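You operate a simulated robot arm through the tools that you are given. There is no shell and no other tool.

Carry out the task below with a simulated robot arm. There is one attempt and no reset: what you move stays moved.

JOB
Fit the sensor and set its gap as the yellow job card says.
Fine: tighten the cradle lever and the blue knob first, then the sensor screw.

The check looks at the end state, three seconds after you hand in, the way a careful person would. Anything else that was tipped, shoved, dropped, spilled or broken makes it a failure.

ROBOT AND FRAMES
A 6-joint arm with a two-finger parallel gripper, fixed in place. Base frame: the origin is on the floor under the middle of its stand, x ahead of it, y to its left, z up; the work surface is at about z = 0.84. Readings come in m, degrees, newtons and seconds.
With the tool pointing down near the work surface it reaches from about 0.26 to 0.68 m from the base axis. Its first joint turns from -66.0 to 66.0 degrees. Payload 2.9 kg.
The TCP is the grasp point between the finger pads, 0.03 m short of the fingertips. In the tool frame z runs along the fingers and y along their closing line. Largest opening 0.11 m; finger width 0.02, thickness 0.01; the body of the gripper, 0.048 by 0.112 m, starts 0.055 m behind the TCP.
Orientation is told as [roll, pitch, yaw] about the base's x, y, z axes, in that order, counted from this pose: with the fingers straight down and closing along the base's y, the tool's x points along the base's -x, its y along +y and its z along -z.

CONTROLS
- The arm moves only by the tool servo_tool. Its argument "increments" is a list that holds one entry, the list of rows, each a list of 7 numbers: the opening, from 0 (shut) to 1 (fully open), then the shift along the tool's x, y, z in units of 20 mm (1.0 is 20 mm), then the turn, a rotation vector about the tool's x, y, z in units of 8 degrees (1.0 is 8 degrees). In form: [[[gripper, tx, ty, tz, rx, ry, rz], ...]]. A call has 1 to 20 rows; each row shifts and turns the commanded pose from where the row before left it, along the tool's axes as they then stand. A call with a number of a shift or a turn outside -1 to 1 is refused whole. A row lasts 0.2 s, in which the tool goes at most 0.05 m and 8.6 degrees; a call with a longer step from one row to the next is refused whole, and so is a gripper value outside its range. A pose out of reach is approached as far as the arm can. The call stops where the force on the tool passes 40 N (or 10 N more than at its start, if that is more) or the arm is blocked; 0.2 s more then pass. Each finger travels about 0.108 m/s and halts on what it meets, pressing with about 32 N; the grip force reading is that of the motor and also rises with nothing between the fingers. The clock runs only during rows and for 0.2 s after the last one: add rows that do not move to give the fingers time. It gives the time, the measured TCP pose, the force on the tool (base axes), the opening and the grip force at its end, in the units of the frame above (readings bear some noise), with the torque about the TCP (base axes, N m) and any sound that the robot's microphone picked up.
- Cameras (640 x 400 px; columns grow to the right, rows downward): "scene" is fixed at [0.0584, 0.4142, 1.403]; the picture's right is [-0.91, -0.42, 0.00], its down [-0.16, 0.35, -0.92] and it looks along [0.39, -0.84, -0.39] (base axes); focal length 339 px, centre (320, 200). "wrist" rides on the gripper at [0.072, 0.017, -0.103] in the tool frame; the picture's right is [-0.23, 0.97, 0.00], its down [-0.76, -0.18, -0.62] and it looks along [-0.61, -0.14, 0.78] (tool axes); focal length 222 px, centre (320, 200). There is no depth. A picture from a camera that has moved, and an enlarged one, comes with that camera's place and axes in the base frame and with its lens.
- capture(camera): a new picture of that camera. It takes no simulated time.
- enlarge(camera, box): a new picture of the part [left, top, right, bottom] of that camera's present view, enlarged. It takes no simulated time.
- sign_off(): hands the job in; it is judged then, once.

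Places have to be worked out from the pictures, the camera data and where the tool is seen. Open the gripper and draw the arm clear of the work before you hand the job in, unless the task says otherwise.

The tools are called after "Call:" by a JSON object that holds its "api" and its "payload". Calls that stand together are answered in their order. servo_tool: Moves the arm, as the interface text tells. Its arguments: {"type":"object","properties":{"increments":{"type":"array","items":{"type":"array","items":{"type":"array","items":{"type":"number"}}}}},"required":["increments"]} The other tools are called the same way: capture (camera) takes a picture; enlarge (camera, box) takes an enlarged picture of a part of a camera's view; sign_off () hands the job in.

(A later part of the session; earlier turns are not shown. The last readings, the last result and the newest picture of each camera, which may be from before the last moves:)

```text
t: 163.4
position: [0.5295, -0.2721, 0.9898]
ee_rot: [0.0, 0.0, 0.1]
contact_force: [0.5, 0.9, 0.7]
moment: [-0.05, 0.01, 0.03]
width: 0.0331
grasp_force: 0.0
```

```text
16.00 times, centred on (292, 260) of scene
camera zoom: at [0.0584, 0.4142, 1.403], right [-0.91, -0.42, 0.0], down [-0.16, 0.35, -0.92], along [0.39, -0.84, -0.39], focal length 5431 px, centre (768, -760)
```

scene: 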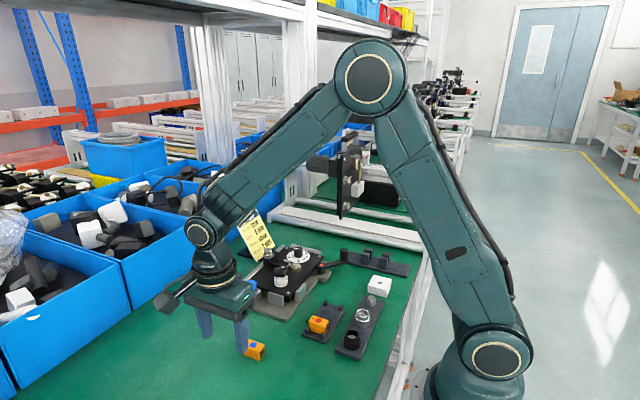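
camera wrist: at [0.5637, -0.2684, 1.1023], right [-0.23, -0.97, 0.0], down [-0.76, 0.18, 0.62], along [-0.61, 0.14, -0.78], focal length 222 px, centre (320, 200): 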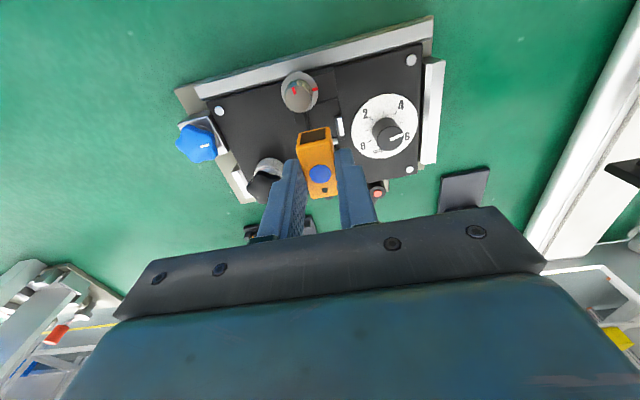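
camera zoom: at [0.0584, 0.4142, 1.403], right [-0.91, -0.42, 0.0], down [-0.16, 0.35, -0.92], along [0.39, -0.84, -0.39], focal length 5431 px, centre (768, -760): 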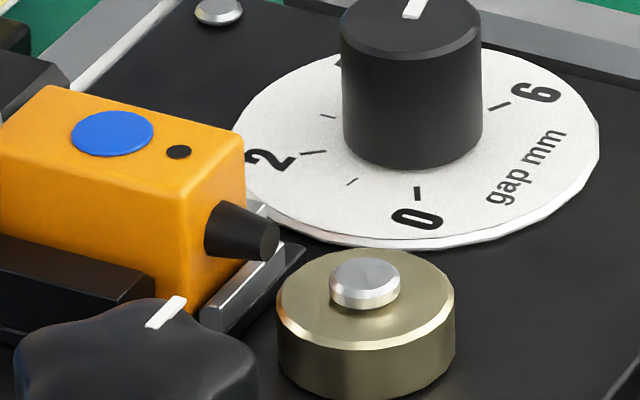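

Measured nose-to-target gap is ≈3.5 mm, and the relation to the dial says the sensor should sit ~1.5–2 mm further back. I'll look straight down at the sensor's rear edge, block and washer.

Call:
{"api": "servo_tool", "payload": {"increments": [[[0.3, -0.9, 0, 0, 0, 0, 0], [0.3, -0.9, 0, 0, 0, 0, 0], [0.3, -0.9, 0, 0, 0, 0, 0], [0.3, 0, 0, 0, 0, 0, 0]]]}}

Call:
{"api": "enlarge", "payload": {"camera": "wrist", "box": [270, 0, 370, 65]}}

Call:
{"api": "enlarge", "payload": {"camera": "scene", "box": [262, 242, 286, 262]}}

```text
t: 164.4
position: [0.5844, -0.2716, 0.9891]
ee_rot: [-0.1, 0.0, 0.0]
contact_force: [-0.3, 0.3, 0.3]
moment: [-0.02, 0.0, -0.02]
width: 0.0331
grasp_force: 0.1
```

```text
6.15 times, centred on (320, 32) of wrist
camera zoom: at [0.5123, -0.2528, 1.0939], right [0.23, 0.97, 0.0], down [0.76, -0.18, 0.62], along [0.61, -0.14, -0.78], focal length 1367 px, centre (320, 1231)
```

zoom: 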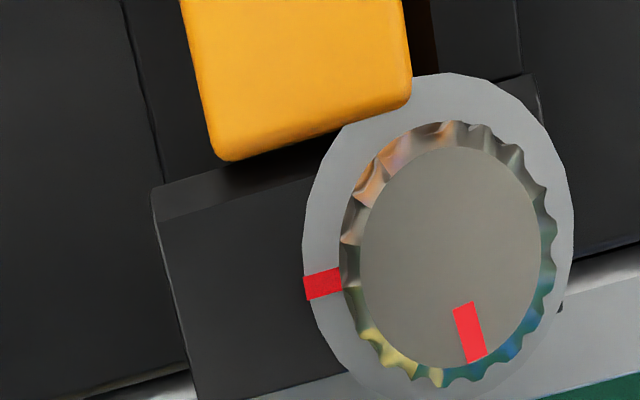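

```text
16.00 times, centred on (274, 252) of scene
camera zoom: at [0.0584, 0.4142, 1.403], right [-0.91, -0.42, 0.0], down [-0.16, 0.35, -0.92], along [0.39, -0.84, -0.39], focal length 5431 px, centre (1056, -632)
```

zoom: 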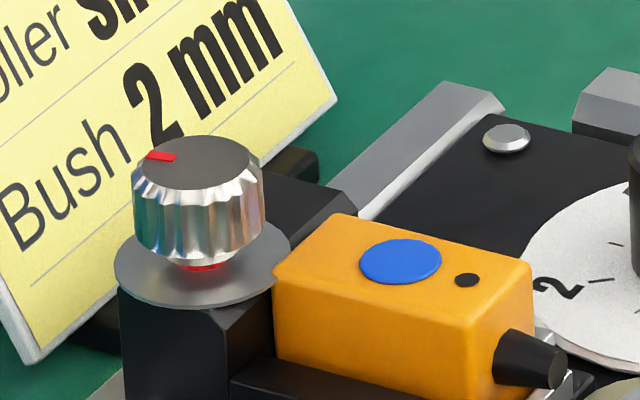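

The sensor is seated against the block with its rear corner under the washer edge. Before clamping I want to be sure about which end should face the target, so I'll inspect the (identical) red sensor's two ends at maximum zoom.

Call:
{"api": "enlarge", "payload": {"camera": "scene", "box": [304, 312, 332, 336]}}

Call:
{"api": "enlarge", "payload": {"camera": "scene", "box": [272, 250, 300, 270]}}

```text
16.00 times, centred on (318, 324) of scene
camera zoom: at [0.0584, 0.4142, 1.403], right [-0.91, -0.42, 0.0], down [-0.16, 0.35, -0.92], along [0.39, -0.84, -0.39], focal length 5431 px, centre (352, -1784)
```

zoom: 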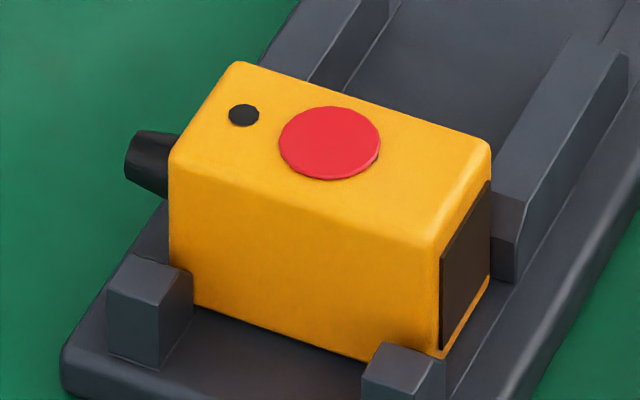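

```text
16.00 times, centred on (286, 260) of scene
camera zoom: at [0.0584, 0.4142, 1.403], right [-0.91, -0.42, 0.0], down [-0.16, 0.35, -0.92], along [0.39, -0.84, -0.39], focal length 5431 px, centre (864, -760)
```

zoom: 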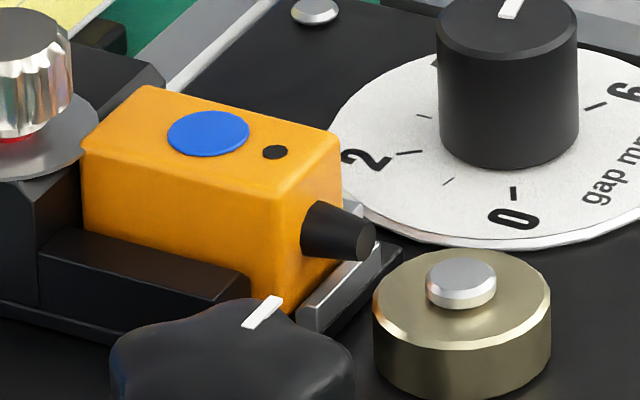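

Reassessing: the lip height (≈4.4 mm) sits just below the dark window's lower edge (≈4.8 mm), the LED is beside the tapered stub (typical cable boot), the stub has no physical extent, and the tray already holds the sensor boot-to-+x. The dark window is the sensing face and should look over the lip at the target, so I'll turn the sensor round. Moving above it at yaw 0.

Call:
{"api": "servo_tool", "payload": {"increments": [[[0.36, 0.92, 0.18, 0, 0, 0, 0], [0.36, 0.92, 0.18, 0, 0, 0, 0], [0.36, 0.92, 0.18, 0, 0, 0, 0], [0.36, 0.92, 0.18, 0, 0, 0, 0], [0.36, 0.92, 0.18, 0, 0, 0, 0], [0.36, 0, 0, 0.6, 0, 0, 0], [0.36, 0, 0, 0.6, 0, 0, 0], [0.36, 0, 0, 0, 0, 0, 0]]]}}

Call:
{"api": "enlarge", "payload": {"camera": "wrist", "box": [240, 80, 400, 200]}}

Call:
{"api": "enlarge", "payload": {"camera": "wrist", "box": [285, 100, 355, 160]}}

```text
t: 166.2
position: [0.494, -0.2525, 0.9663]
ee_rot: [0.0, 0.0, 0.0]
contact_force: [-0.7, -0.2, -0.1]
moment: [-0.01, 0.02, 0.03]
width: 0.0397
grasp_force: 0.1
```

```text
3.33 times, centred on (320, 140) of wrist
camera zoom: at [0.4206, -0.2343, 1.0699], right [0.23, 0.97, 0.0], down [0.76, -0.18, 0.62], along [0.61, -0.14, -0.78], focal length 740 px, centre (320, 400)
```

zoom: 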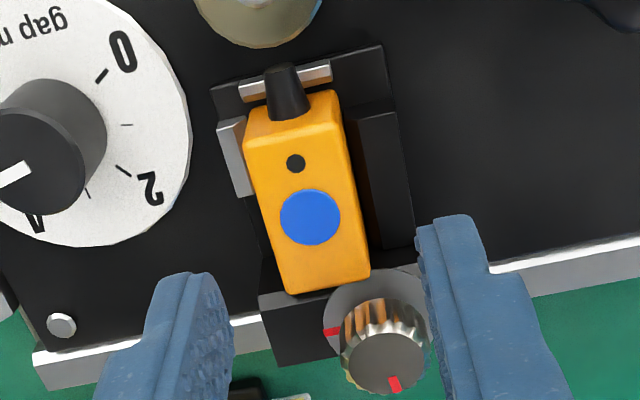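

```text
6.67 times, centred on (320, 130) of wrist
camera zoom: at [0.4206, -0.2343, 1.0699], right [0.23, 0.97, 0.0], down [0.76, -0.18, 0.62], along [0.61, -0.14, -0.78], focal length 1481 px, centre (320, 667)
```

zoom: 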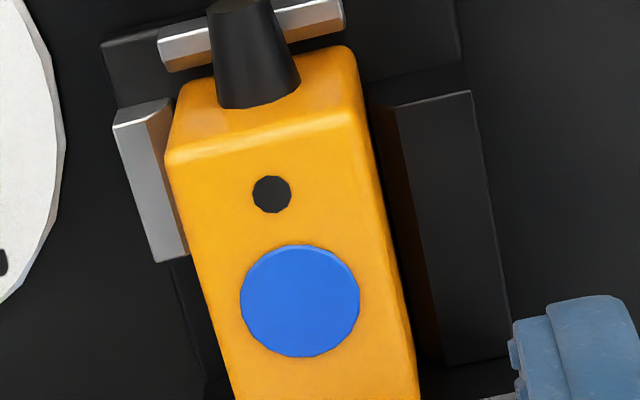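

Centred within ~0.5 mm. Descending to the previous grip height, closing, and lifting the sensor straight out.

Call:
{"api": "servo_tool", "payload": {"increments": [[[0.36, 0.015, -0.025, 0.5, 0, 0, 0], [0.36, 0, 0, 0.5, 0, 0, 0], [0.36, 0, 0, 0.5, 0, 0, 0], [0.36, 0, 0, 0.4, 0, 0, 0], [0.36, 0, 0, 0, 0, 0, 0]]]}}

Call:
{"api": "enlarge", "payload": {"camera": "scene", "box": [262, 235, 306, 272]}}

```text
t: 167.4
position: [0.4922, -0.2533, 0.9274]
ee_rot: [0.0, 0.0, 0.0]
contact_force: [0.2, 0.0, 0.3]
moment: [0.04, 0.02, 0.0]
width: 0.0398
grasp_force: 0.0
```

```text
10.81 times, centred on (284, 254) of scene
camera zoom: at [0.0584, 0.4142, 1.403], right [-0.91, -0.42, 0.0], down [-0.16, 0.35, -0.92], along [0.39, -0.84, -0.39], focal length 3670 px, centre (709, -378)
```

zoom: 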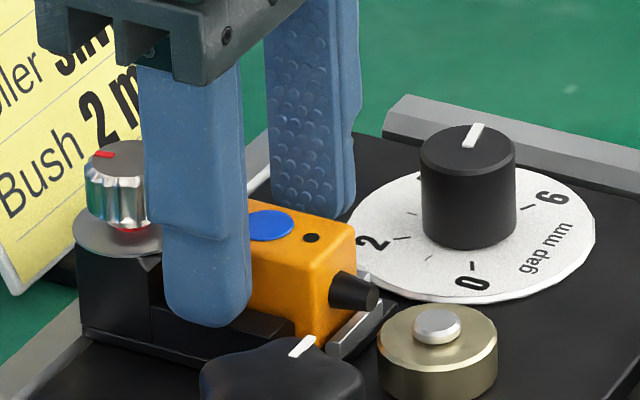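

Call:
{"api": "servo_tool", "payload": {"increments": [[[0.36, 0, 0, 0.035, 0, 0, 0], [0.25, 0, 0, 0, 0, 0, 0], [0.1, 0, 0, 0, 0, 0, 0], [0.1, 0, 0, 0, 0, 0, 0], [0.1, 0, 0, 0, 0, 0, 0]]]}}

Call:
{"api": "servo_tool", "payload": {"increments": [[[0.1, 0, 0, -0.15, 0, 0, 0], [0.1, 0, 0, -0.4, 0, 0, 0], [0.1, 0, 0, -0.8, 0, 0, 0], [0.1, 0, 0, -0.8, 0, 0, 0], [0.1, 0, 0, -0.8, 0, 0, 0], [0.1, 0, 0, -0.7, 0, 0, 0], [0.1, 0, 0, 0, 0, 0, 0]]]}}

Call:
{"api": "enlarge", "payload": {"camera": "scene", "box": [250, 210, 320, 275]}}

Call:
{"api": "enlarge", "payload": {"camera": "wrist", "box": [240, 80, 400, 200]}}

```text
t: 168.6
position: [0.4918, -0.2528, 0.9274]
ee_rot: [-0.1, 0.0, 0.0]
contact_force: [-0.4, -3.2, -0.4]
moment: [-0.1, -0.05, 0.05]
width: 0.0208
grasp_force: 32.2
```

```text
t: 170.2
position: [0.4912, -0.2531, 1.0]
ee_rot: [-0.1, 0.0, 0.0]
contact_force: [0.1, 0.3, -0.4]
moment: [0.01, 0.0, 0.0]
width: 0.021
grasp_force: 31.8
```

```text
6.15 times, centred on (285, 242) of scene
camera zoom: at [0.0584, 0.4142, 1.403], right [-0.91, -0.42, 0.0], down [-0.16, 0.35, -0.92], along [0.39, -0.84, -0.39], focal length 2089 px, centre (535, -62)
```

zoom: 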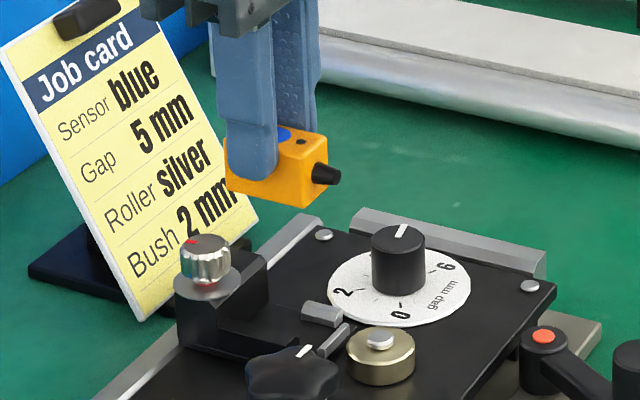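

```text
3.33 times, centred on (320, 140) of wrist
camera zoom: at [0.42, -0.2354, 1.1051], right [0.23, 0.97, 0.0], down [0.76, -0.18, 0.62], along [0.61, -0.14, -0.78], focal length 740 px, centre (320, 400)
```

zoom: 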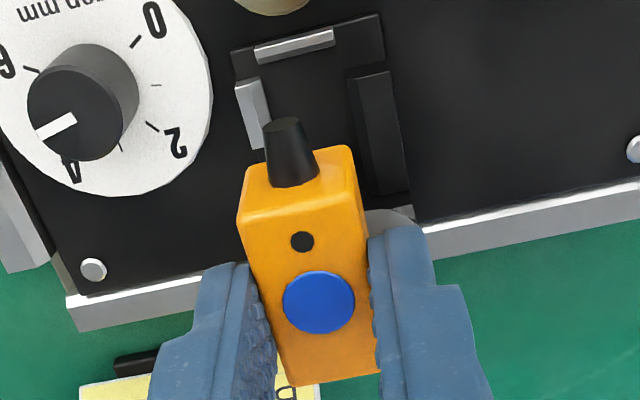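

Sensor is held securely. Rotating 180° in free air so the window faces the brass target and the boot faces the block.

Call:
{"api": "servo_tool", "payload": {"increments": [[[0.1, 0, 0, 0, 0, 0, 1], [0.1, 0, 0, 0, 0, 0, 1], [0.1, 0, 0, 0, 0, 0, 1], [0.1, 0, 0, 0, 0, 0, 1], [0.1, 0, 0, 0, 0, 0, 1], [0.1, 0, 0, 0, 0, 0, 1], [0.1, 0, 0, 0, 0, 0, 1], [0.1, 0, 0, 0, 0, 0, 1], [0.1, 0, 0, 0, 0, 0, 1], [0.1, 0, 0, 0, 0, 0, 1], [0.1, 0, 0, 0, 0, 0, 1], [0.1, 0, 0, 0, 0, 0, 1], [0.1, 0, 0, 0, 0, 0, 1], [0.1, 0, 0, 0, 0, 0, 1], [0.1, 0, 0, 0, 0, 0, 1], [0.1, 0, 0, 0, 0, 0, 1], [0.1, 0, 0, 0, 0, 0, 1], [0.1, 0, 0, 0, 0, 0, 1], [0.1, 0, 0, 0, 0, 0, 0]]]}}

Call:
{"api": "servo_tool", "payload": {"increments": [[[0.1, 0, 0, 0, 0, 0, 1], [0.1, 0, 0, 0, 0, 0, 1], [0.1, 0, 0, 0, 0, 0, 1], [0.1, 0, 0, 0, 0, 0, 1], [0.1, 0, 0, 0, 0, 0, 0.5], [0.1, 0, 0, 0.7, 0, 0, 0], [0.1, 0, 0, 0.7, 0, 0, 0], [0.1, 0, 0, 0.7, 0, 0, 0], [0.1, 0, 0, 0, 0, 0, 0]]]}}

Call:
{"api": "enlarge", "payload": {"camera": "wrist", "box": [240, 80, 400, 200]}}

Call:
{"api": "enlarge", "payload": {"camera": "wrist", "box": [270, 95, 360, 155]}}

Call:
{"api": "enlarge", "payload": {"camera": "scene", "box": [260, 230, 310, 272]}}

```text
t: 174.2
position: [0.4919, -0.2525, 0.9996]
ee_rot: [0.1, 0.0, -144.1]
contact_force: [-0.3, 0.6, 0.1]
moment: [-0.02, -0.03, 0.02]
width: 0.0207
grasp_force: 31.7
```

```text
t: 176.2
position: [0.4932, -0.2543, 0.9577]
ee_rot: [0.2, 0.0, 180.0]
contact_force: [0.4, -0.2, -0.7]
moment: [-0.02, 0.01, 0.0]
width: 0.0206
grasp_force: 32.1
```

```text
3.33 times, centred on (320, 140) of wrist
camera zoom: at [0.5647, -0.2695, 1.0626], right [-0.23, -0.97, 0.0], down [-0.76, 0.18, 0.62], along [-0.61, 0.14, -0.78], focal length 740 px, centre (320, 400)
```

zoom: 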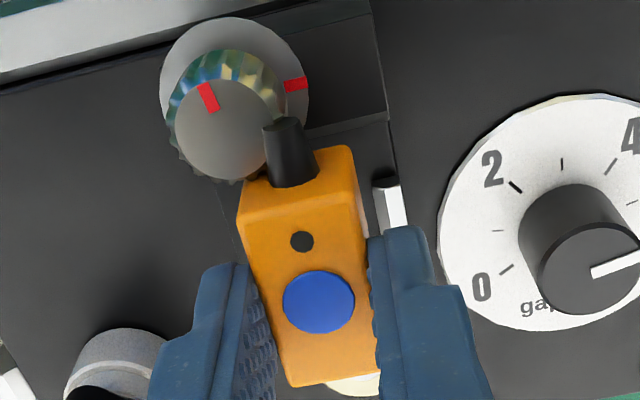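

```text
6.67 times, centred on (315, 125) of wrist
camera zoom: at [0.5647, -0.2695, 1.0626], right [-0.23, -0.97, 0.0], down [-0.76, 0.18, 0.62], along [-0.61, 0.14, -0.78], focal length 1481 px, centre (353, 700)
```

zoom: 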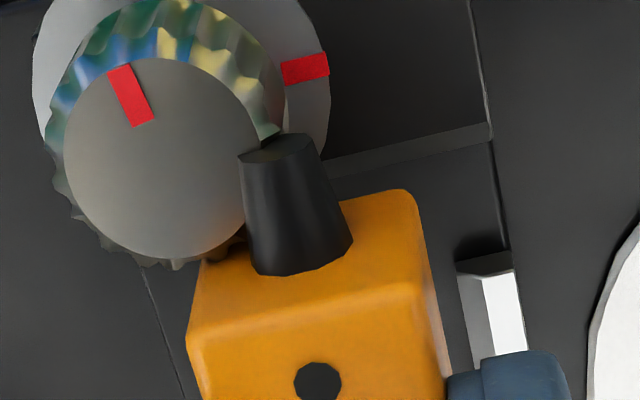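

```text
9.52 times, centred on (285, 251) of scene
camera zoom: at [0.0584, 0.4142, 1.403], right [-0.91, -0.42, 0.0], down [-0.16, 0.35, -0.92], along [0.39, -0.84, -0.39], focal length 3233 px, centre (653, -286)
```

zoom: 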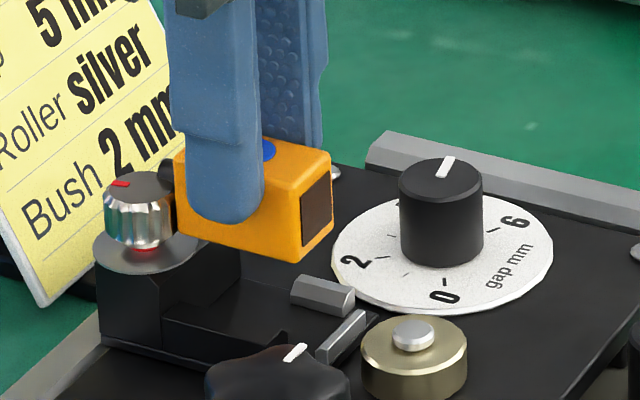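

With the window toward the target it reads naturally. Before lowering, one more high-zoom look at the block's front face for a boot recess (now visible under the raised sensor).

Call:
{"api": "enlarge", "payload": {"camera": "scene", "box": [272, 254, 292, 268]}}

Call:
{"api": "enlarge", "payload": {"camera": "scene", "box": [276, 252, 288, 262]}}

```text
16.00 times, centred on (282, 261) of scene
camera zoom: at [0.0584, 0.4142, 1.403], right [-0.91, -0.42, 0.0], down [-0.16, 0.35, -0.92], along [0.39, -0.84, -0.39], focal length 5431 px, centre (928, -776)
```

zoom: 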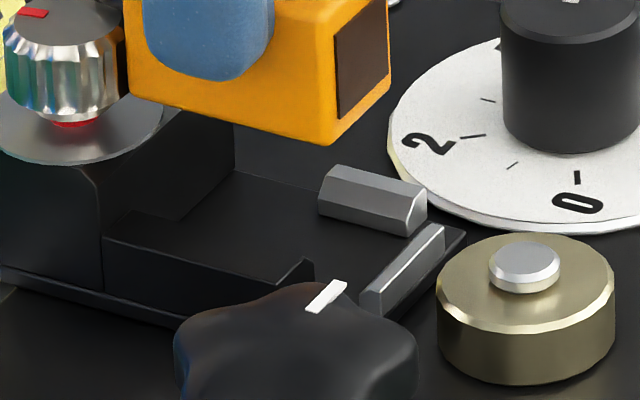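

```text
16.00 times, centred on (282, 257) of scene
camera zoom: at [0.0584, 0.4142, 1.403], right [-0.91, -0.42, 0.0], down [-0.16, 0.35, -0.92], along [0.39, -0.84, -0.39], focal length 5431 px, centre (928, -712)
```

zoom: 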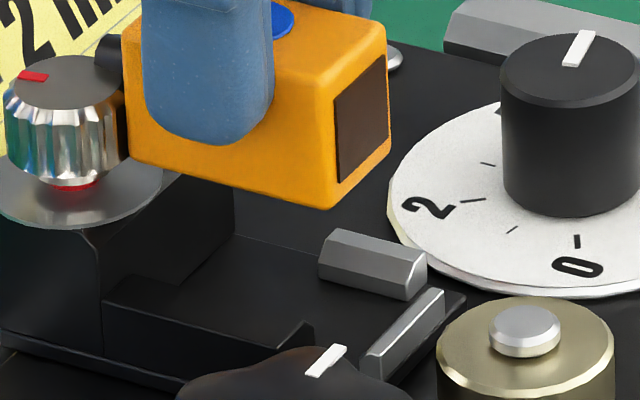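

Aligning in the tool frame: rear clearance to block ≈1.5 mm (good), needs ≈1.7 mm shift toward -y. Applying and descending in steps.

Call:
{"api": "servo_tool", "payload": {"increments": [[[0.1, 0, 0.085, 0.2, 0, 0, 0], [0.1, 0, 0, 0.25, 0, 0, 0], [0.1, 0, 0, 0, 0, 0, 0]]]}}

Call:
{"api": "enlarge", "payload": {"camera": "wrist", "box": [270, 95, 360, 155]}}

Call:
{"api": "enlarge", "payload": {"camera": "scene", "box": [265, 240, 305, 272]}}

```text
t: 177.0
position: [0.4912, -0.2552, 0.9493]
ee_rot: [0.0, 0.0, 180.1]
contact_force: [-2.2, -0.7, 3.1]
moment: [0.07, 0.0, 0.03]
width: 0.0209
grasp_force: 31.8
```

```text
6.67 times, centred on (315, 125) of wrist
camera zoom: at [0.5647, -0.2711, 1.0539], right [-0.23, -0.97, 0.0], down [-0.76, 0.18, 0.62], along [-0.61, 0.14, -0.78], focal length 1481 px, centre (353, 700)
```

zoom: 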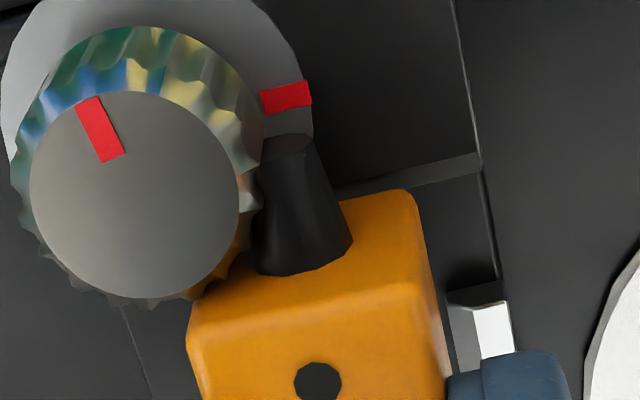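

```text
12.50 times, centred on (285, 256) of scene
camera zoom: at [0.0583, 0.4142, 1.403], right [-0.91, -0.42, 0.0], down [-0.16, 0.35, -0.92], along [0.39, -0.84, -0.39], focal length 4243 px, centre (758, -500)
```

zoom: 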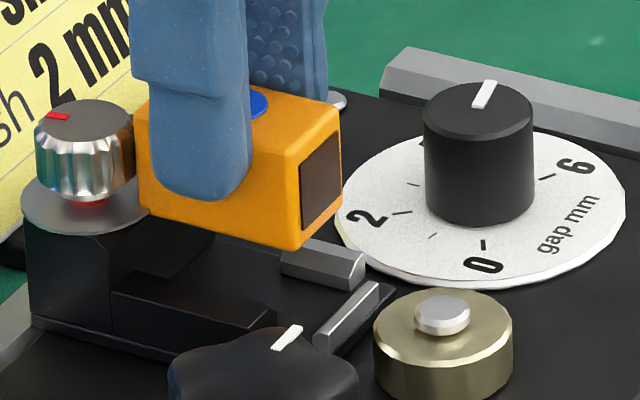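

Slight contact (3 N) – likely the sensor's rear edge on the washer rim. I'll lift 2 mm, shift 1.4 mm toward -x (as in the first, contact-free insertion), and descend again.

Call:
{"api": "servo_tool", "payload": {"increments": [[[0.1, 0, 0, -0.15, 0, 0, 0], [0.1, -0.07, 0, 0, 0, 0, 0], [0.1, 0, 0, 0, 0, 0, 0]]]}}

Call:
{"api": "servo_tool", "payload": {"increments": [[[0.1, 0, 0, 0.15, 0, 0, 0], [0.1, 0, 0, 0.1, 0, 0, 0], [0.1, 0, 0, 0.1, 0, 0, 0], [0.1, 0, 0, 0, 0, 0, 0]]]}}

Call:
{"api": "enlarge", "payload": {"camera": "wrist", "box": [270, 95, 360, 155]}}

Call:
{"api": "enlarge", "payload": {"camera": "scene", "box": [265, 240, 305, 272]}}

```text
t: 177.8
position: [0.4897, -0.2555, 0.9515]
ee_rot: [0.0, 0.0, -179.9]
contact_force: [0.6, -0.9, 0.3]
moment: [0.01, 0.0, 0.0]
width: 0.0209
grasp_force: 31.7
```

```text
t: 178.8
position: [0.4897, -0.2542, 0.9443]
ee_rot: [0.0, 0.0, 180.0]
contact_force: [0.1, -0.3, -0.4]
moment: [-0.04, 0.08, 0.01]
width: 0.0208
grasp_force: 31.9
```

```text
6.67 times, centred on (315, 125) of wrist
camera zoom: at [0.5634, -0.271, 1.0493], right [-0.23, -0.97, 0.0], down [-0.76, 0.18, 0.62], along [-0.61, 0.14, -0.78], focal length 1481 px, centre (353, 700)
```

zoom: 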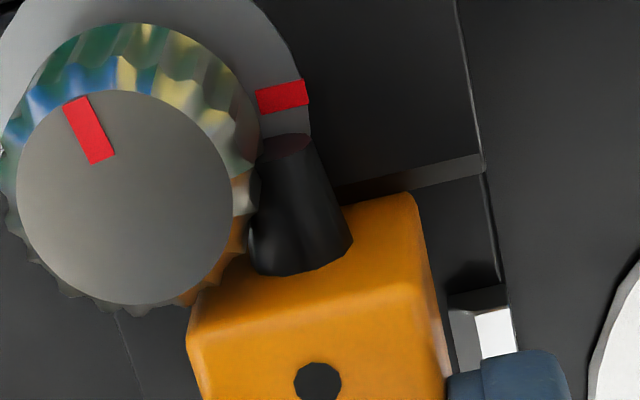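

```text
12.50 times, centred on (285, 256) of scene
camera zoom: at [0.0584, 0.4142, 1.403], right [-0.91, -0.42, 0.0], down [-0.16, 0.35, -0.92], along [0.39, -0.84, -0.39], focal length 4243 px, centre (758, -500)
```

zoom: 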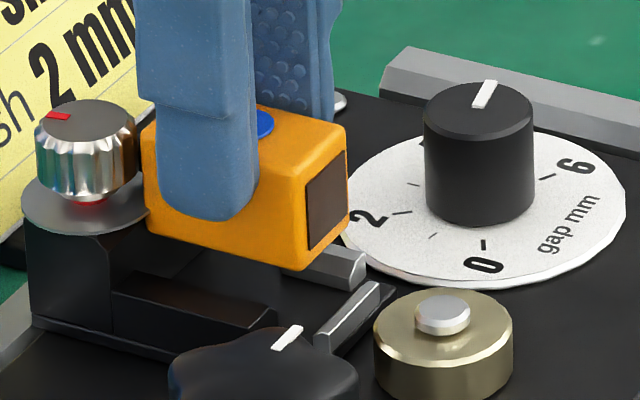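

Contact-free now. Continuing down in small steps.

Call:
{"api": "servo_tool", "payload": {"increments": [[[0.1, 0, 0, 0.15, 0, 0, 0], [0.1, 0, 0, 0.15, 0, 0, 0], [0.1, 0, 0, 0.1, 0, 0, 0], [0.1, 0, 0, 0, 0, 0, 0]]]}}

Call:
{"api": "servo_tool", "payload": {"increments": [[[0.1, 0, 0, 0.1, 0, 0, 0], [0.1, 0, 0, 0.1, 0, 0, 0], [0.1, 0, 0, 0, 0, 0, 0]]]}}

Call:
{"api": "enlarge", "payload": {"camera": "wrist", "box": [270, 95, 360, 155]}}

Call:
{"api": "enlarge", "payload": {"camera": "scene", "box": [265, 240, 305, 272]}}

```text
t: 179.8
position: [0.4896, -0.2546, 0.9368]
ee_rot: [0.1, 0.1, 180.0]
contact_force: [-1.2, 0.0, 0.1]
moment: [0.01, 0.01, 0.0]
width: 0.0207
grasp_force: 32.0
```

```text
t: 180.6
position: [0.4894, -0.254, 0.9334]
ee_rot: [0.1, 0.1, -180.0]
contact_force: [-0.3, 0.2, 0.0]
moment: [-0.04, 0.02, -0.04]
width: 0.0209
grasp_force: 31.8
```

```text
6.67 times, centred on (315, 125) of wrist
camera zoom: at [0.5632, -0.2709, 1.0376], right [-0.23, -0.97, 0.0], down [-0.76, 0.18, 0.62], along [-0.61, 0.14, -0.78], focal length 1481 px, centre (353, 700)
```

zoom: 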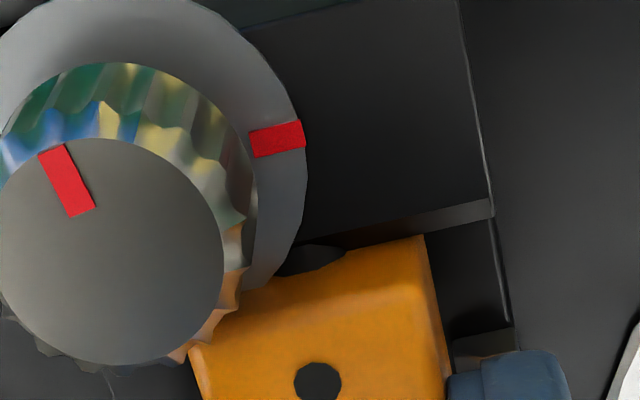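

```text
12.50 times, centred on (285, 256) of scene
camera zoom: at [0.0584, 0.4142, 1.403], right [-0.91, -0.42, 0.0], down [-0.16, 0.35, -0.92], along [0.39, -0.84, -0.39], focal length 4243 px, centre (758, -500)
```

zoom: 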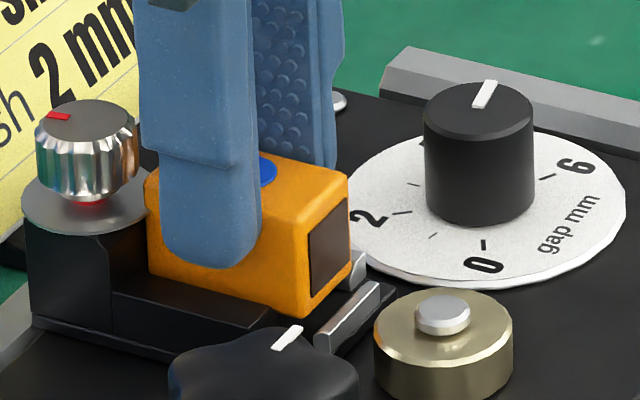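

It's entering the pocket cleanly, window behind the lip. Final descent to the floor.

Call:
{"api": "servo_tool", "payload": {"increments": [[[0.1, 0, 0, 0.1, 0, 0, 0], [0.1, 0, 0, 0.1, 0, 0, 0], [0.1, 0, 0, 0, 0, 0, 0]]]}}

Call:
{"api": "servo_tool", "payload": {"increments": [[[0.1, 0, 0, 0.05, 0, 0, 0], [0.1, 0, 0, 0.05, 0, 0, 0], [0.1, 0, 0, 0, 0, 0, 0]]]}}

Call:
{"api": "servo_tool", "payload": {"increments": [[[0.1, 0, 0, 0.05, 0, 0, 0], [0.1, 0, 0, 0, 0, 0, 0]]]}}

Call:
{"api": "enlarge", "payload": {"camera": "scene", "box": [265, 240, 305, 272]}}

```text
t: 181.4
position: [0.4898, -0.2557, 0.929]
ee_rot: [0.0, 0.0, -179.9]
contact_force: [0.0, 0.8, -0.8]
moment: [-0.04, 0.01, 0.04]
width: 0.0209
grasp_force: 32.2
```

```text
t: 182.2
position: [0.4906, -0.2541, 0.9271]
ee_rot: [0.0, -0.1, 179.9]
contact_force: [-0.6, -0.4, 0.0]
moment: [0.01, 0.01, -0.04]
width: 0.0209
grasp_force: 32.3
```

```text
t: 182.8
position: [0.491, -0.2558, 0.9274]
ee_rot: [0.0, 0.1, -180.0]
contact_force: [-3.2, 1.8, 8.3]
moment: [0.07, 0.15, 0.03]
width: 0.0209
grasp_force: 31.7
```

```text
12.50 times, centred on (285, 256) of scene
camera zoom: at [0.0582, 0.4143, 1.403], right [-0.91, -0.42, 0.0], down [-0.16, 0.35, -0.92], along [0.39, -0.84, -0.39], focal length 4243 px, centre (758, -500)
```

zoom: 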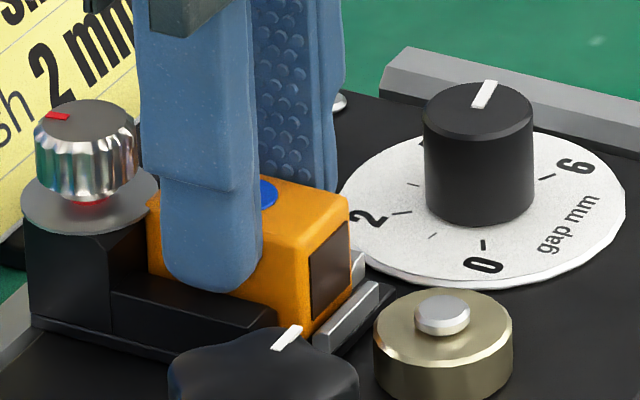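

Floor contact (8 N). Releasing gently and rising.

Call:
{"api": "servo_tool", "payload": {"increments": [[[0.1, 0, 0, -0.015, 0, 0, 0], [0.2, 0, 0, 0, 0, 0, 0], [0.25, 0, 0, 0, 0, 0, 0], [0.25, 0, 0, -0.5, 0, 0, 0], [0.25, 0, 0, -0.9, 0, 0, 0], [0.3, 0, 0, -0.9, 0, 0, 0], [0.3, 0, 0, -0.9, 0, 0, 0], [0.3, 0, 0, 0, 0, 0, 0]]]}}

Call:
{"api": "enlarge", "payload": {"camera": "scene", "box": [265, 240, 305, 272]}}

Call:
{"api": "enlarge", "payload": {"camera": "wrist", "box": [240, 60, 400, 180]}}

```text
t: 184.6
position: [0.49, -0.2553, 0.9893]
ee_rot: [0.0, -0.1, 180.1]
contact_force: [-0.5, 0.5, -1.0]
moment: [0.0, -0.02, 0.0]
width: 0.0327
grasp_force: 0.0
```

```text
12.50 times, centred on (285, 256) of scene
camera zoom: at [0.0584, 0.4142, 1.403], right [-0.91, -0.42, 0.0], down [-0.16, 0.35, -0.92], along [0.39, -0.84, -0.39], focal length 4243 px, centre (758, -500)
```

zoom: 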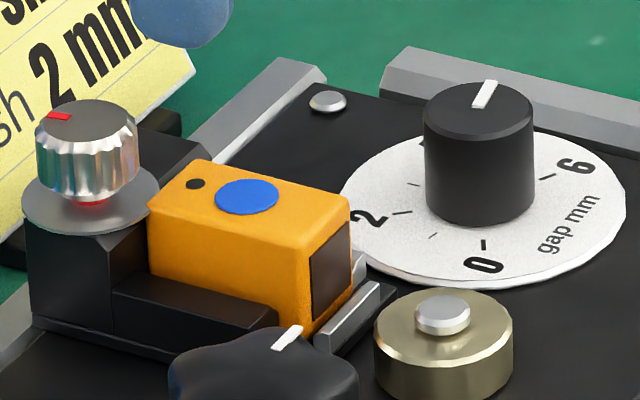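

```text
3.33 times, centred on (320, 120) of wrist
camera zoom: at [0.5633, -0.2707, 1.0946], right [-0.23, -0.97, 0.0], down [-0.76, 0.18, 0.62], along [-0.61, 0.14, -0.78], focal length 740 px, centre (320, 467)
```

zoom: 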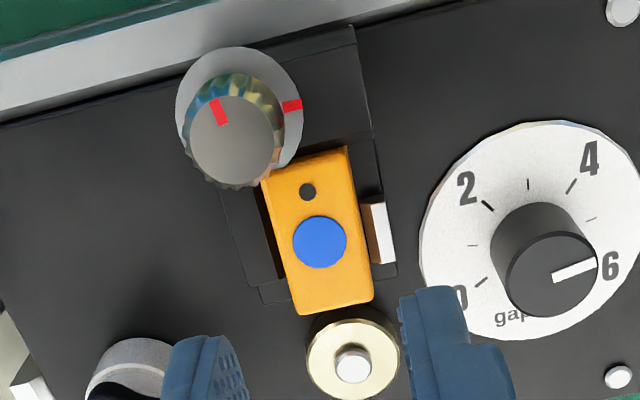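

This looks right: window facing the brass target over the lip, body square in the pocket. Now return to yaw 0 and go to the sensor screw.

Call:
{"api": "servo_tool", "payload": {"increments": [[[0.3, 0, 0, 0, 0, 0, -1], [0.3, 0, 0, 0, 0, 0, -1], [0.3, 0, 0, 0, 0, 0, -1], [0.3, 0, 0, 0, 0, 0, -1], [0.3, 0, 0, 0, 0, 0, -1], [0.3, 0, 0, 0, 0, 0, -1], [0.3, 0, 0, 0, 0, 0, -1], [0.3, 0, 0, 0, 0, 0, -1], [0.3, 0, 0, 0, 0, 0, -1], [0.3, 0, 0, 0, 0, 0, -1], [0.3, 0, 0, 0, 0, 0, -1], [0.3, 0, 0, 0, 0, 0, -1], [0.3, 0, 0, 0, 0, 0, -1], [0.3, 0, 0, 0, 0, 0, -1], [0.3, 0, 0, 0, 0, 0, -1], [0.3, 0, 0, 0, 0, 0, -1], [0.3, 0, 0, 0, 0, 0, -1], [0.3, 0, 0, 0, 0, 0, -1], [0.3, 0, 0, 0, 0, 0, 0]]]}}

Call:
{"api": "servo_tool", "payload": {"increments": [[[0.3, 0, 0, 0, 0, 0, -1], [0.3, 0, 0, 0, 0, 0, -1], [0.3, 0, 0, 0, 0, 0, -1], [0.3, 0, 0, 0, 0, 0, -1], [0.3, 0, 0, 0, 0, 0, -0.5], [0.36, -0.9, 0.27, 0, 0, 0, 0], [0.36, -0.9, 0.27, 0, 0, 0, 0], [0.36, 0, 0, 0, 0, 0, 0]]]}}

Call:
{"api": "enlarge", "payload": {"camera": "wrist", "box": [240, 80, 400, 200]}}

Call:
{"api": "capture", "payload": {"camera": "wrist"}}

```text
t: 188.6
position: [0.4905, -0.255, 0.9906]
ee_rot: [0.0, 0.0, -35.9]
contact_force: [-0.1, -0.2, 0.7]
moment: [0.02, 0.0, -0.01]
width: 0.033
grasp_force: 0.1
```

```text
t: 190.4
position: [0.5269, -0.2445, 0.991]
ee_rot: [-0.1, 0.0, 0.0]
contact_force: [0.8, 0.0, -0.4]
moment: [0.0, 0.01, 0.02]
width: 0.0394
grasp_force: 0.0
```

```text
3.33 times, centred on (320, 140) of wrist
camera zoom: at [0.4549, -0.2264, 1.095], right [0.23, 0.97, 0.0], down [0.76, -0.18, 0.62], along [0.61, -0.14, -0.78], focal length 740 px, centre (320, 400)
```

zoom: 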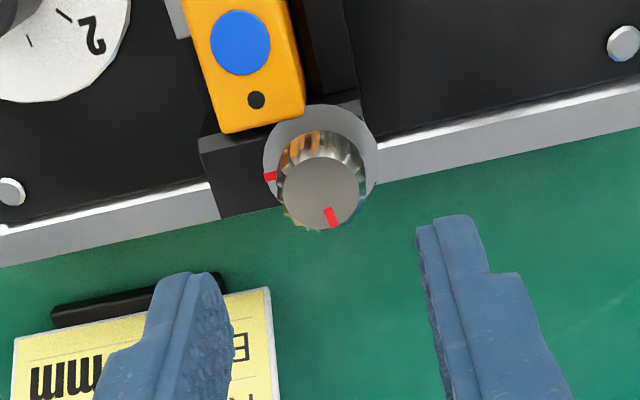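

```text
taken
camera wrist: at [0.4549, -0.2264, 1.095], right [0.23, 0.97, 0.0], down [0.76, -0.18, 0.62], along [0.61, -0.14, -0.78], focal length 222 px, centre (320, 200)
```

wrist: 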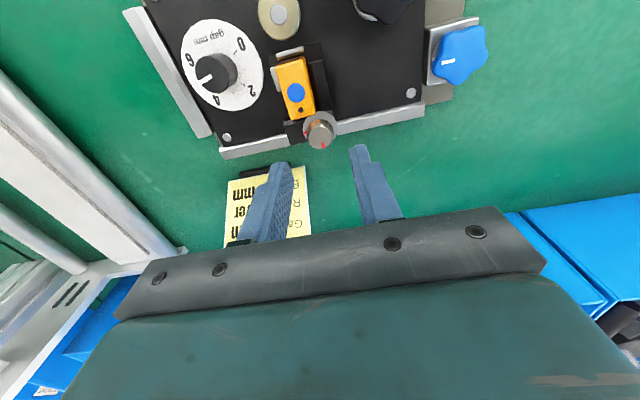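

Screw knob centre is 3.8 mm toward -x and 2 mm toward +y of the TCP. Correcting, descending partway, rechecking.

Call:
{"api": "servo_tool", "payload": {"increments": [[[0.36, 0.19, 0.1, 0.3, 0, 0, 0], [0.36, 0, 0, 0.6, 0, 0, 0], [0.36, 0, 0, 0.6, 0, 0, 0], [0.36, 0, 0, 0, 0, 0, 0]]]}}

Call:
{"api": "enlarge", "payload": {"camera": "wrist", "box": [260, 110, 380, 200]}}

Call:
{"api": "enlarge", "payload": {"camera": "scene", "box": [250, 220, 310, 270]}}

```text
t: 191.4
position: [0.5227, -0.2428, 0.9613]
ee_rot: [-0.1, 0.0, -0.1]
contact_force: [0.0, 0.3, -0.3]
moment: [0.0, 0.02, 0.02]
width: 0.0394
grasp_force: 0.1
```

```text
4.44 times, centred on (320, 155) of wrist
camera zoom: at [0.4507, -0.225, 1.0649], right [0.23, 0.97, 0.0], down [0.76, -0.18, 0.62], along [0.61, -0.14, -0.78], focal length 987 px, centre (320, 400)
```

zoom: 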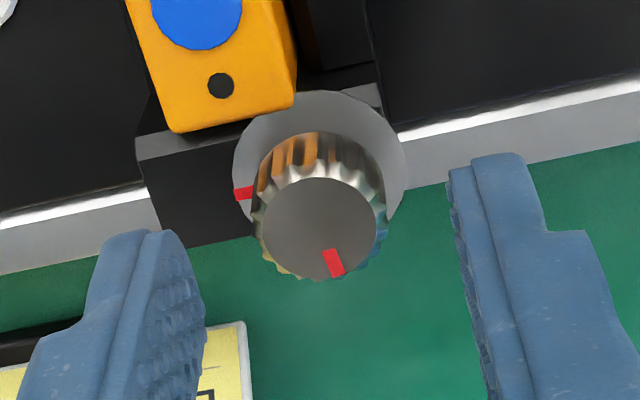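

```text
8.00 times, centred on (280, 245) of scene
camera zoom: at [0.0584, 0.4142, 1.403], right [-0.91, -0.42, 0.0], down [-0.16, 0.35, -0.92], along [0.39, -0.84, -0.39], focal length 2716 px, centre (640, -160)
```

zoom: 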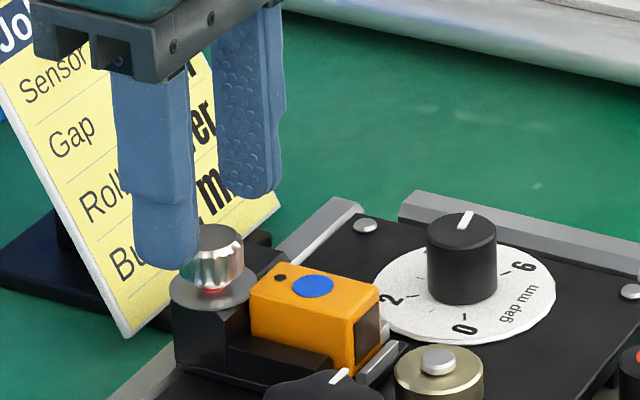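

Centred on the screw knob. Descending to grip (tips ~6 mm above the washer) and closing.

Call:
{"api": "servo_tool", "payload": {"increments": [[[0.36, -0.01, 0.015, 0.45, 0, 0, 0], [0.36, 0, 0, 0.4, 0, 0, 0], [0.36, 0, 0, 0, 0, 0, 0], [0.28, 0, 0, 0, 0, 0, 0], [0.1, 0, 0, 0, 0, 0, 0], [0.1, 0, 0, 0, 0, 0, 0]]]}}

Call:
{"api": "enlarge", "payload": {"camera": "wrist", "box": [250, 100, 390, 205]}}

Call:
{"api": "enlarge", "payload": {"camera": "scene", "box": [250, 220, 310, 270]}}

```text
t: 192.8
position: [0.5233, -0.2432, 0.9435]
ee_rot: [-0.1, 0.0, -0.1]
contact_force: [0.2, -7.9, -1.1]
moment: [-0.16, -0.02, 0.01]
width: 0.0207
grasp_force: 31.9
```

```text
3.81 times, centred on (320, 152) of wrist
camera zoom: at [0.4507, -0.2252, 1.0481], right [0.23, 0.97, 0.0], down [0.76, -0.18, 0.62], along [0.61, -0.14, -0.78], focal length 846 px, centre (320, 381)
```

zoom: 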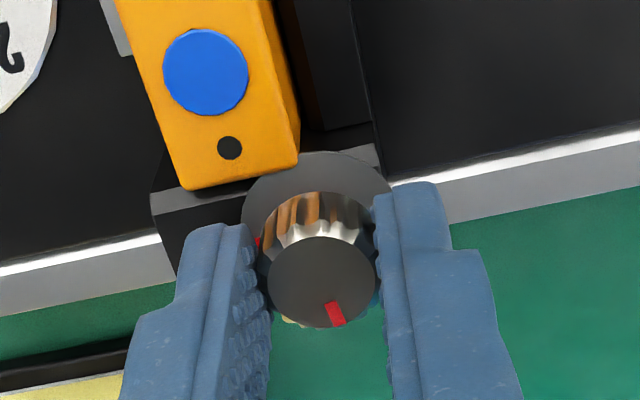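

```text
8.00 times, centred on (280, 245) of scene
camera zoom: at [0.0585, 0.414, 1.4031], right [-0.91, -0.42, 0.0], down [-0.16, 0.35, -0.92], along [0.39, -0.84, -0.39], focal length 2716 px, centre (640, -160)
```

zoom: 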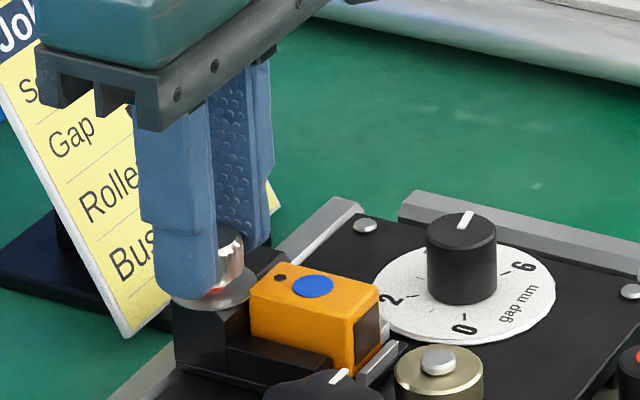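

Gripped (20.7 mm). Turning clockwise in steps, easing the side load and monitoring forces.

Call:
{"api": "servo_tool", "payload": {"increments": [[[0.1, 0, -0.025, 0, 0, 0, 0.4], [0.1, 0, 0, 0, 0, 0, 0.75], [0.1, 0, 0, 0, 0, 0, 0.75], [0.1, 0, 0, 0, 0, 0, 0]]]}}

Call:
{"api": "servo_tool", "payload": {"increments": [[[0.1, 0, 0, 0.01, 0, 0, 0.75], [0.1, 0, 0, 0.01, 0, 0, 0.75], [0.1, 0, 0, 0.01, 0, 0, 0.75], [0.1, 0, 0, 0, 0, 0, 0]]]}}

Call:
{"api": "enlarge", "payload": {"camera": "wrist", "box": [250, 100, 390, 205]}}

Call:
{"api": "enlarge", "payload": {"camera": "scene", "box": [250, 220, 310, 270]}}

```text
t: 193.8
position: [0.5218, -0.2434, 0.9432]
ee_rot: [0.0, 0.0, -15.3]
contact_force: [0.5, -8.3, -0.6]
moment: [-0.18, -0.1, -0.01]
width: 0.0208
grasp_force: 31.5
```

```text
t: 194.8
position: [0.5221, -0.2429, 0.9437]
ee_rot: [0.0, -0.1, -33.3]
contact_force: [1.8, -8.1, 0.5]
moment: [-0.05, 0.07, -0.02]
width: 0.0206
grasp_force: 32.4
```

```text
3.81 times, centred on (320, 152) of wrist
camera zoom: at [0.4719, -0.1878, 1.0472], right [0.72, 0.69, 0.0], down [0.54, -0.57, 0.62], along [0.43, -0.45, -0.78], focal length 846 px, centre (320, 381)
```

zoom: 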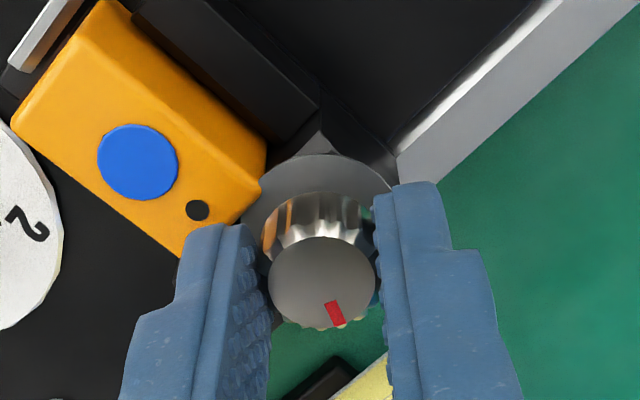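

```text
8.00 times, centred on (280, 245) of scene
camera zoom: at [0.0585, 0.414, 1.4031], right [-0.91, -0.42, 0.0], down [-0.16, 0.35, -0.92], along [0.39, -0.84, -0.39], focal length 2716 px, centre (640, -160)
```

zoom: 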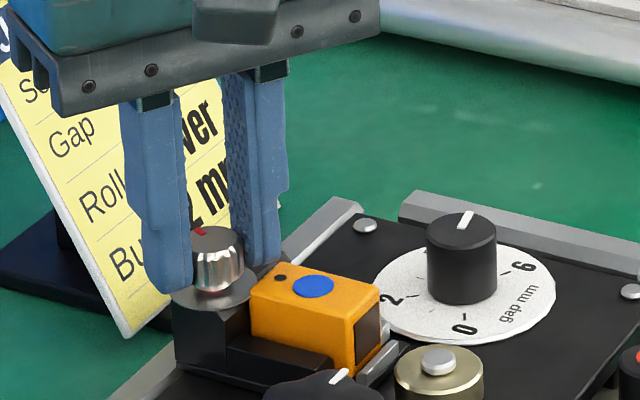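

The knob follows and is moving down onto the washer (red thread hidden). Continuing clockwise toward the stop.

Call:
{"api": "servo_tool", "payload": {"increments": [[[0.1, 0, 0, 0.015, 0, 0, 0.75], [0.1, 0, 0, 0.015, 0, 0, 0.75], [0.1, 0, 0, 0.015, 0, 0, 0.75], [0.1, 0, 0, 0, 0, 0, 0]]]}}

Call:
{"api": "servo_tool", "payload": {"increments": [[[0.1, 0, 0, 0.015, 0, 0, 0.75], [0.1, 0, 0, 0.015, 0, 0, 0.75], [0.1, 0, 0, 0.015, 0, 0, 0.75], [0.1, 0, 0, 0, 0, 0, 0]]]}}

Call:
{"api": "enlarge", "payload": {"camera": "wrist", "box": [250, 100, 390, 205]}}

Call:
{"api": "enlarge", "payload": {"camera": "scene", "box": [250, 220, 310, 270]}}

```text
t: 195.8
position: [0.5238, -0.2423, 0.9422]
ee_rot: [0.0, -0.1, -51.2]
contact_force: [1.5, -4.5, 3.1]
moment: [0.0, 0.04, -0.01]
width: 0.0209
grasp_force: 32.1
```

```text
t: 196.8
position: [0.5223, -0.2424, 0.9415]
ee_rot: [-0.1, -0.1, -69.2]
contact_force: [3.9, -2.5, 4.1]
moment: [-0.01, -0.08, -0.02]
width: 0.0208
grasp_force: 31.8
```

```text
3.81 times, centred on (320, 152) of wrist
camera zoom: at [0.5137, -0.1675, 1.0458], right [0.99, 0.13, 0.0], down [0.1, -0.77, 0.62], along [0.08, -0.62, -0.78], focal length 846 px, centre (320, 381)
```

zoom: 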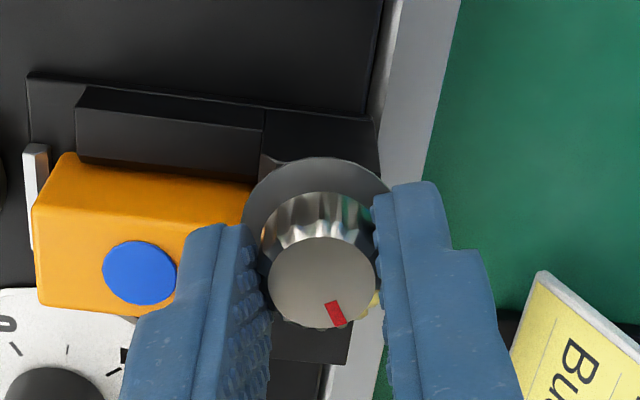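

```text
8.00 times, centred on (280, 245) of scene
camera zoom: at [0.0584, 0.4142, 1.403], right [-0.91, -0.42, 0.0], down [-0.16, 0.35, -0.92], along [0.39, -0.84, -0.39], focal length 2716 px, centre (640, -160)
```

zoom: 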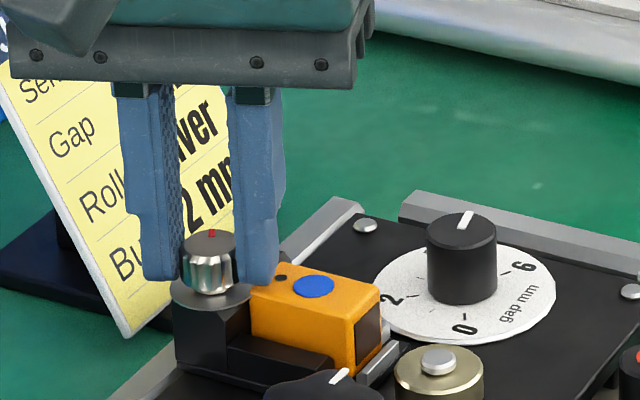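

69° turned, all calm. Continuing in 6° steps until the stop.

Call:
{"api": "servo_tool", "payload": {"increments": [[[0.1, 0, 0, 0.01, 0, 0, 0.75], [0.1, 0, 0, 0.01, 0, 0, 0.75], [0.1, 0, 0, 0, 0, 0, 0]]]}}

Call:
{"api": "servo_tool", "payload": {"increments": [[[0.1, 0, 0, 0.01, 0, 0, 0.75], [0.1, 0, 0, 0.01, 0, 0, 0.75], [0.1, 0, 0, 0, 0, 0, 0]]]}}

Call:
{"api": "servo_tool", "payload": {"increments": [[[0.1, 0, 0, 0, 0, 0, 0.75], [0.1, 0, 0, 0, 0, 0, 0.75], [0.1, 0, 0, 0, 0, 0, 0]]]}}

Call:
{"api": "enlarge", "payload": {"camera": "wrist", "box": [250, 100, 390, 205]}}

```text
t: 197.6
position: [0.523, -0.2427, 0.9412]
ee_rot: [0.1, -0.1, -81.2]
contact_force: [7.5, -0.3, 4.8]
moment: [0.03, -0.16, 0.02]
width: 0.0208
grasp_force: 32.3
```

```text
t: 198.4
position: [0.5229, -0.2412, 0.9403]
ee_rot: [0.1, -0.1, -93.2]
contact_force: [7.9, 3.5, 8.0]
moment: [0.02, -0.2, -0.02]
width: 0.0208
grasp_force: 32.4
```

```text
t: 199.2
position: [0.5233, -0.243, 0.9416]
ee_rot: [0.1, 0.0, -105.1]
contact_force: [11.9, 1.9, 4.0]
moment: [0.15, -0.33, 0.26]
width: 0.0209
grasp_force: 31.9
```

```text
3.81 times, centred on (320, 152) of wrist
camera zoom: at [0.5592, -0.1758, 1.0447], right [0.88, -0.47, 0.0], down [-0.37, -0.69, 0.62], along [-0.3, -0.55, -0.78], focal length 846 px, centre (320, 381)
```

zoom: 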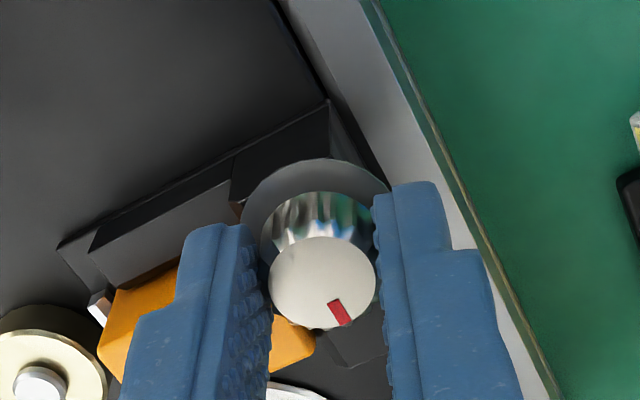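

Torque is building (0.26 N·m). A bit more to make sure it's fully tight.

Call:
{"api": "servo_tool", "payload": {"increments": [[[0.1, 0, 0, 0, 0, 0, 0.75], [0.1, 0, 0, 0, 0, 0, 0.75], [0.1, 0, 0, 0, 0, 0, 0]]]}}

Call:
{"api": "enlarge", "payload": {"camera": "wrist", "box": [250, 100, 390, 205]}}

Call:
{"api": "servo_tool", "payload": {"increments": [[[0.1, 0, 0, 0, 0, 0, 0.75], [0.1, 0, 0, 0, 0, 0, 0]]]}}

Call:
{"api": "enlarge", "payload": {"camera": "wrist", "box": [250, 100, 390, 205]}}

```text
t: 200.0
position: [0.5227, -0.2426, 0.94]
ee_rot: [0.1, -0.1, -117.4]
contact_force: [13.9, -1.8, 2.0]
moment: [-0.05, -0.32, 0.07]
width: 0.0207
grasp_force: 32.2
```

```text
3.81 times, centred on (320, 152) of wrist
camera zoom: at [0.5721, -0.1853, 1.0446], right [0.76, -0.65, 0.0], down [-0.51, -0.59, 0.62], along [-0.4, -0.48, -0.78], focal length 846 px, centre (320, 381)
```

zoom: 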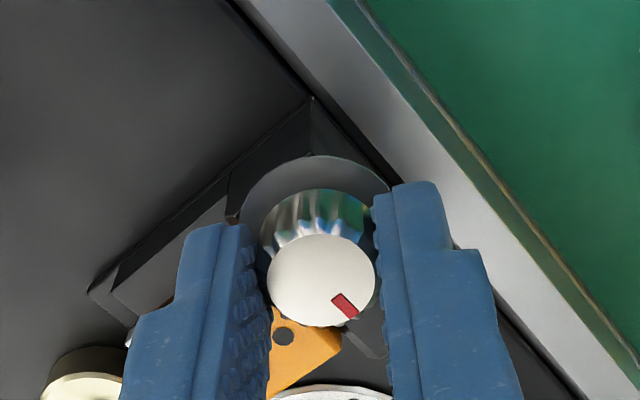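

```text
t: 200.6
position: [0.5232, -0.2426, 0.9395]
ee_rot: [0.1, 0.1, -123.3]
contact_force: [14.4, -3.1, -0.3]
moment: [-0.03, -0.34, 0.18]
width: 0.0208
grasp_force: 32.5
```

```text
3.81 times, centred on (320, 152) of wrist
camera zoom: at [0.5778, -0.1903, 1.0447], right [0.69, -0.72, 0.0], down [-0.57, -0.54, 0.62], along [-0.45, -0.43, -0.78], focal length 846 px, centre (320, 381)
```

zoom: 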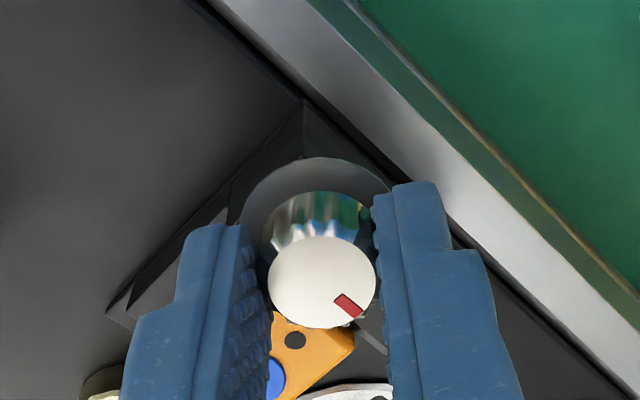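

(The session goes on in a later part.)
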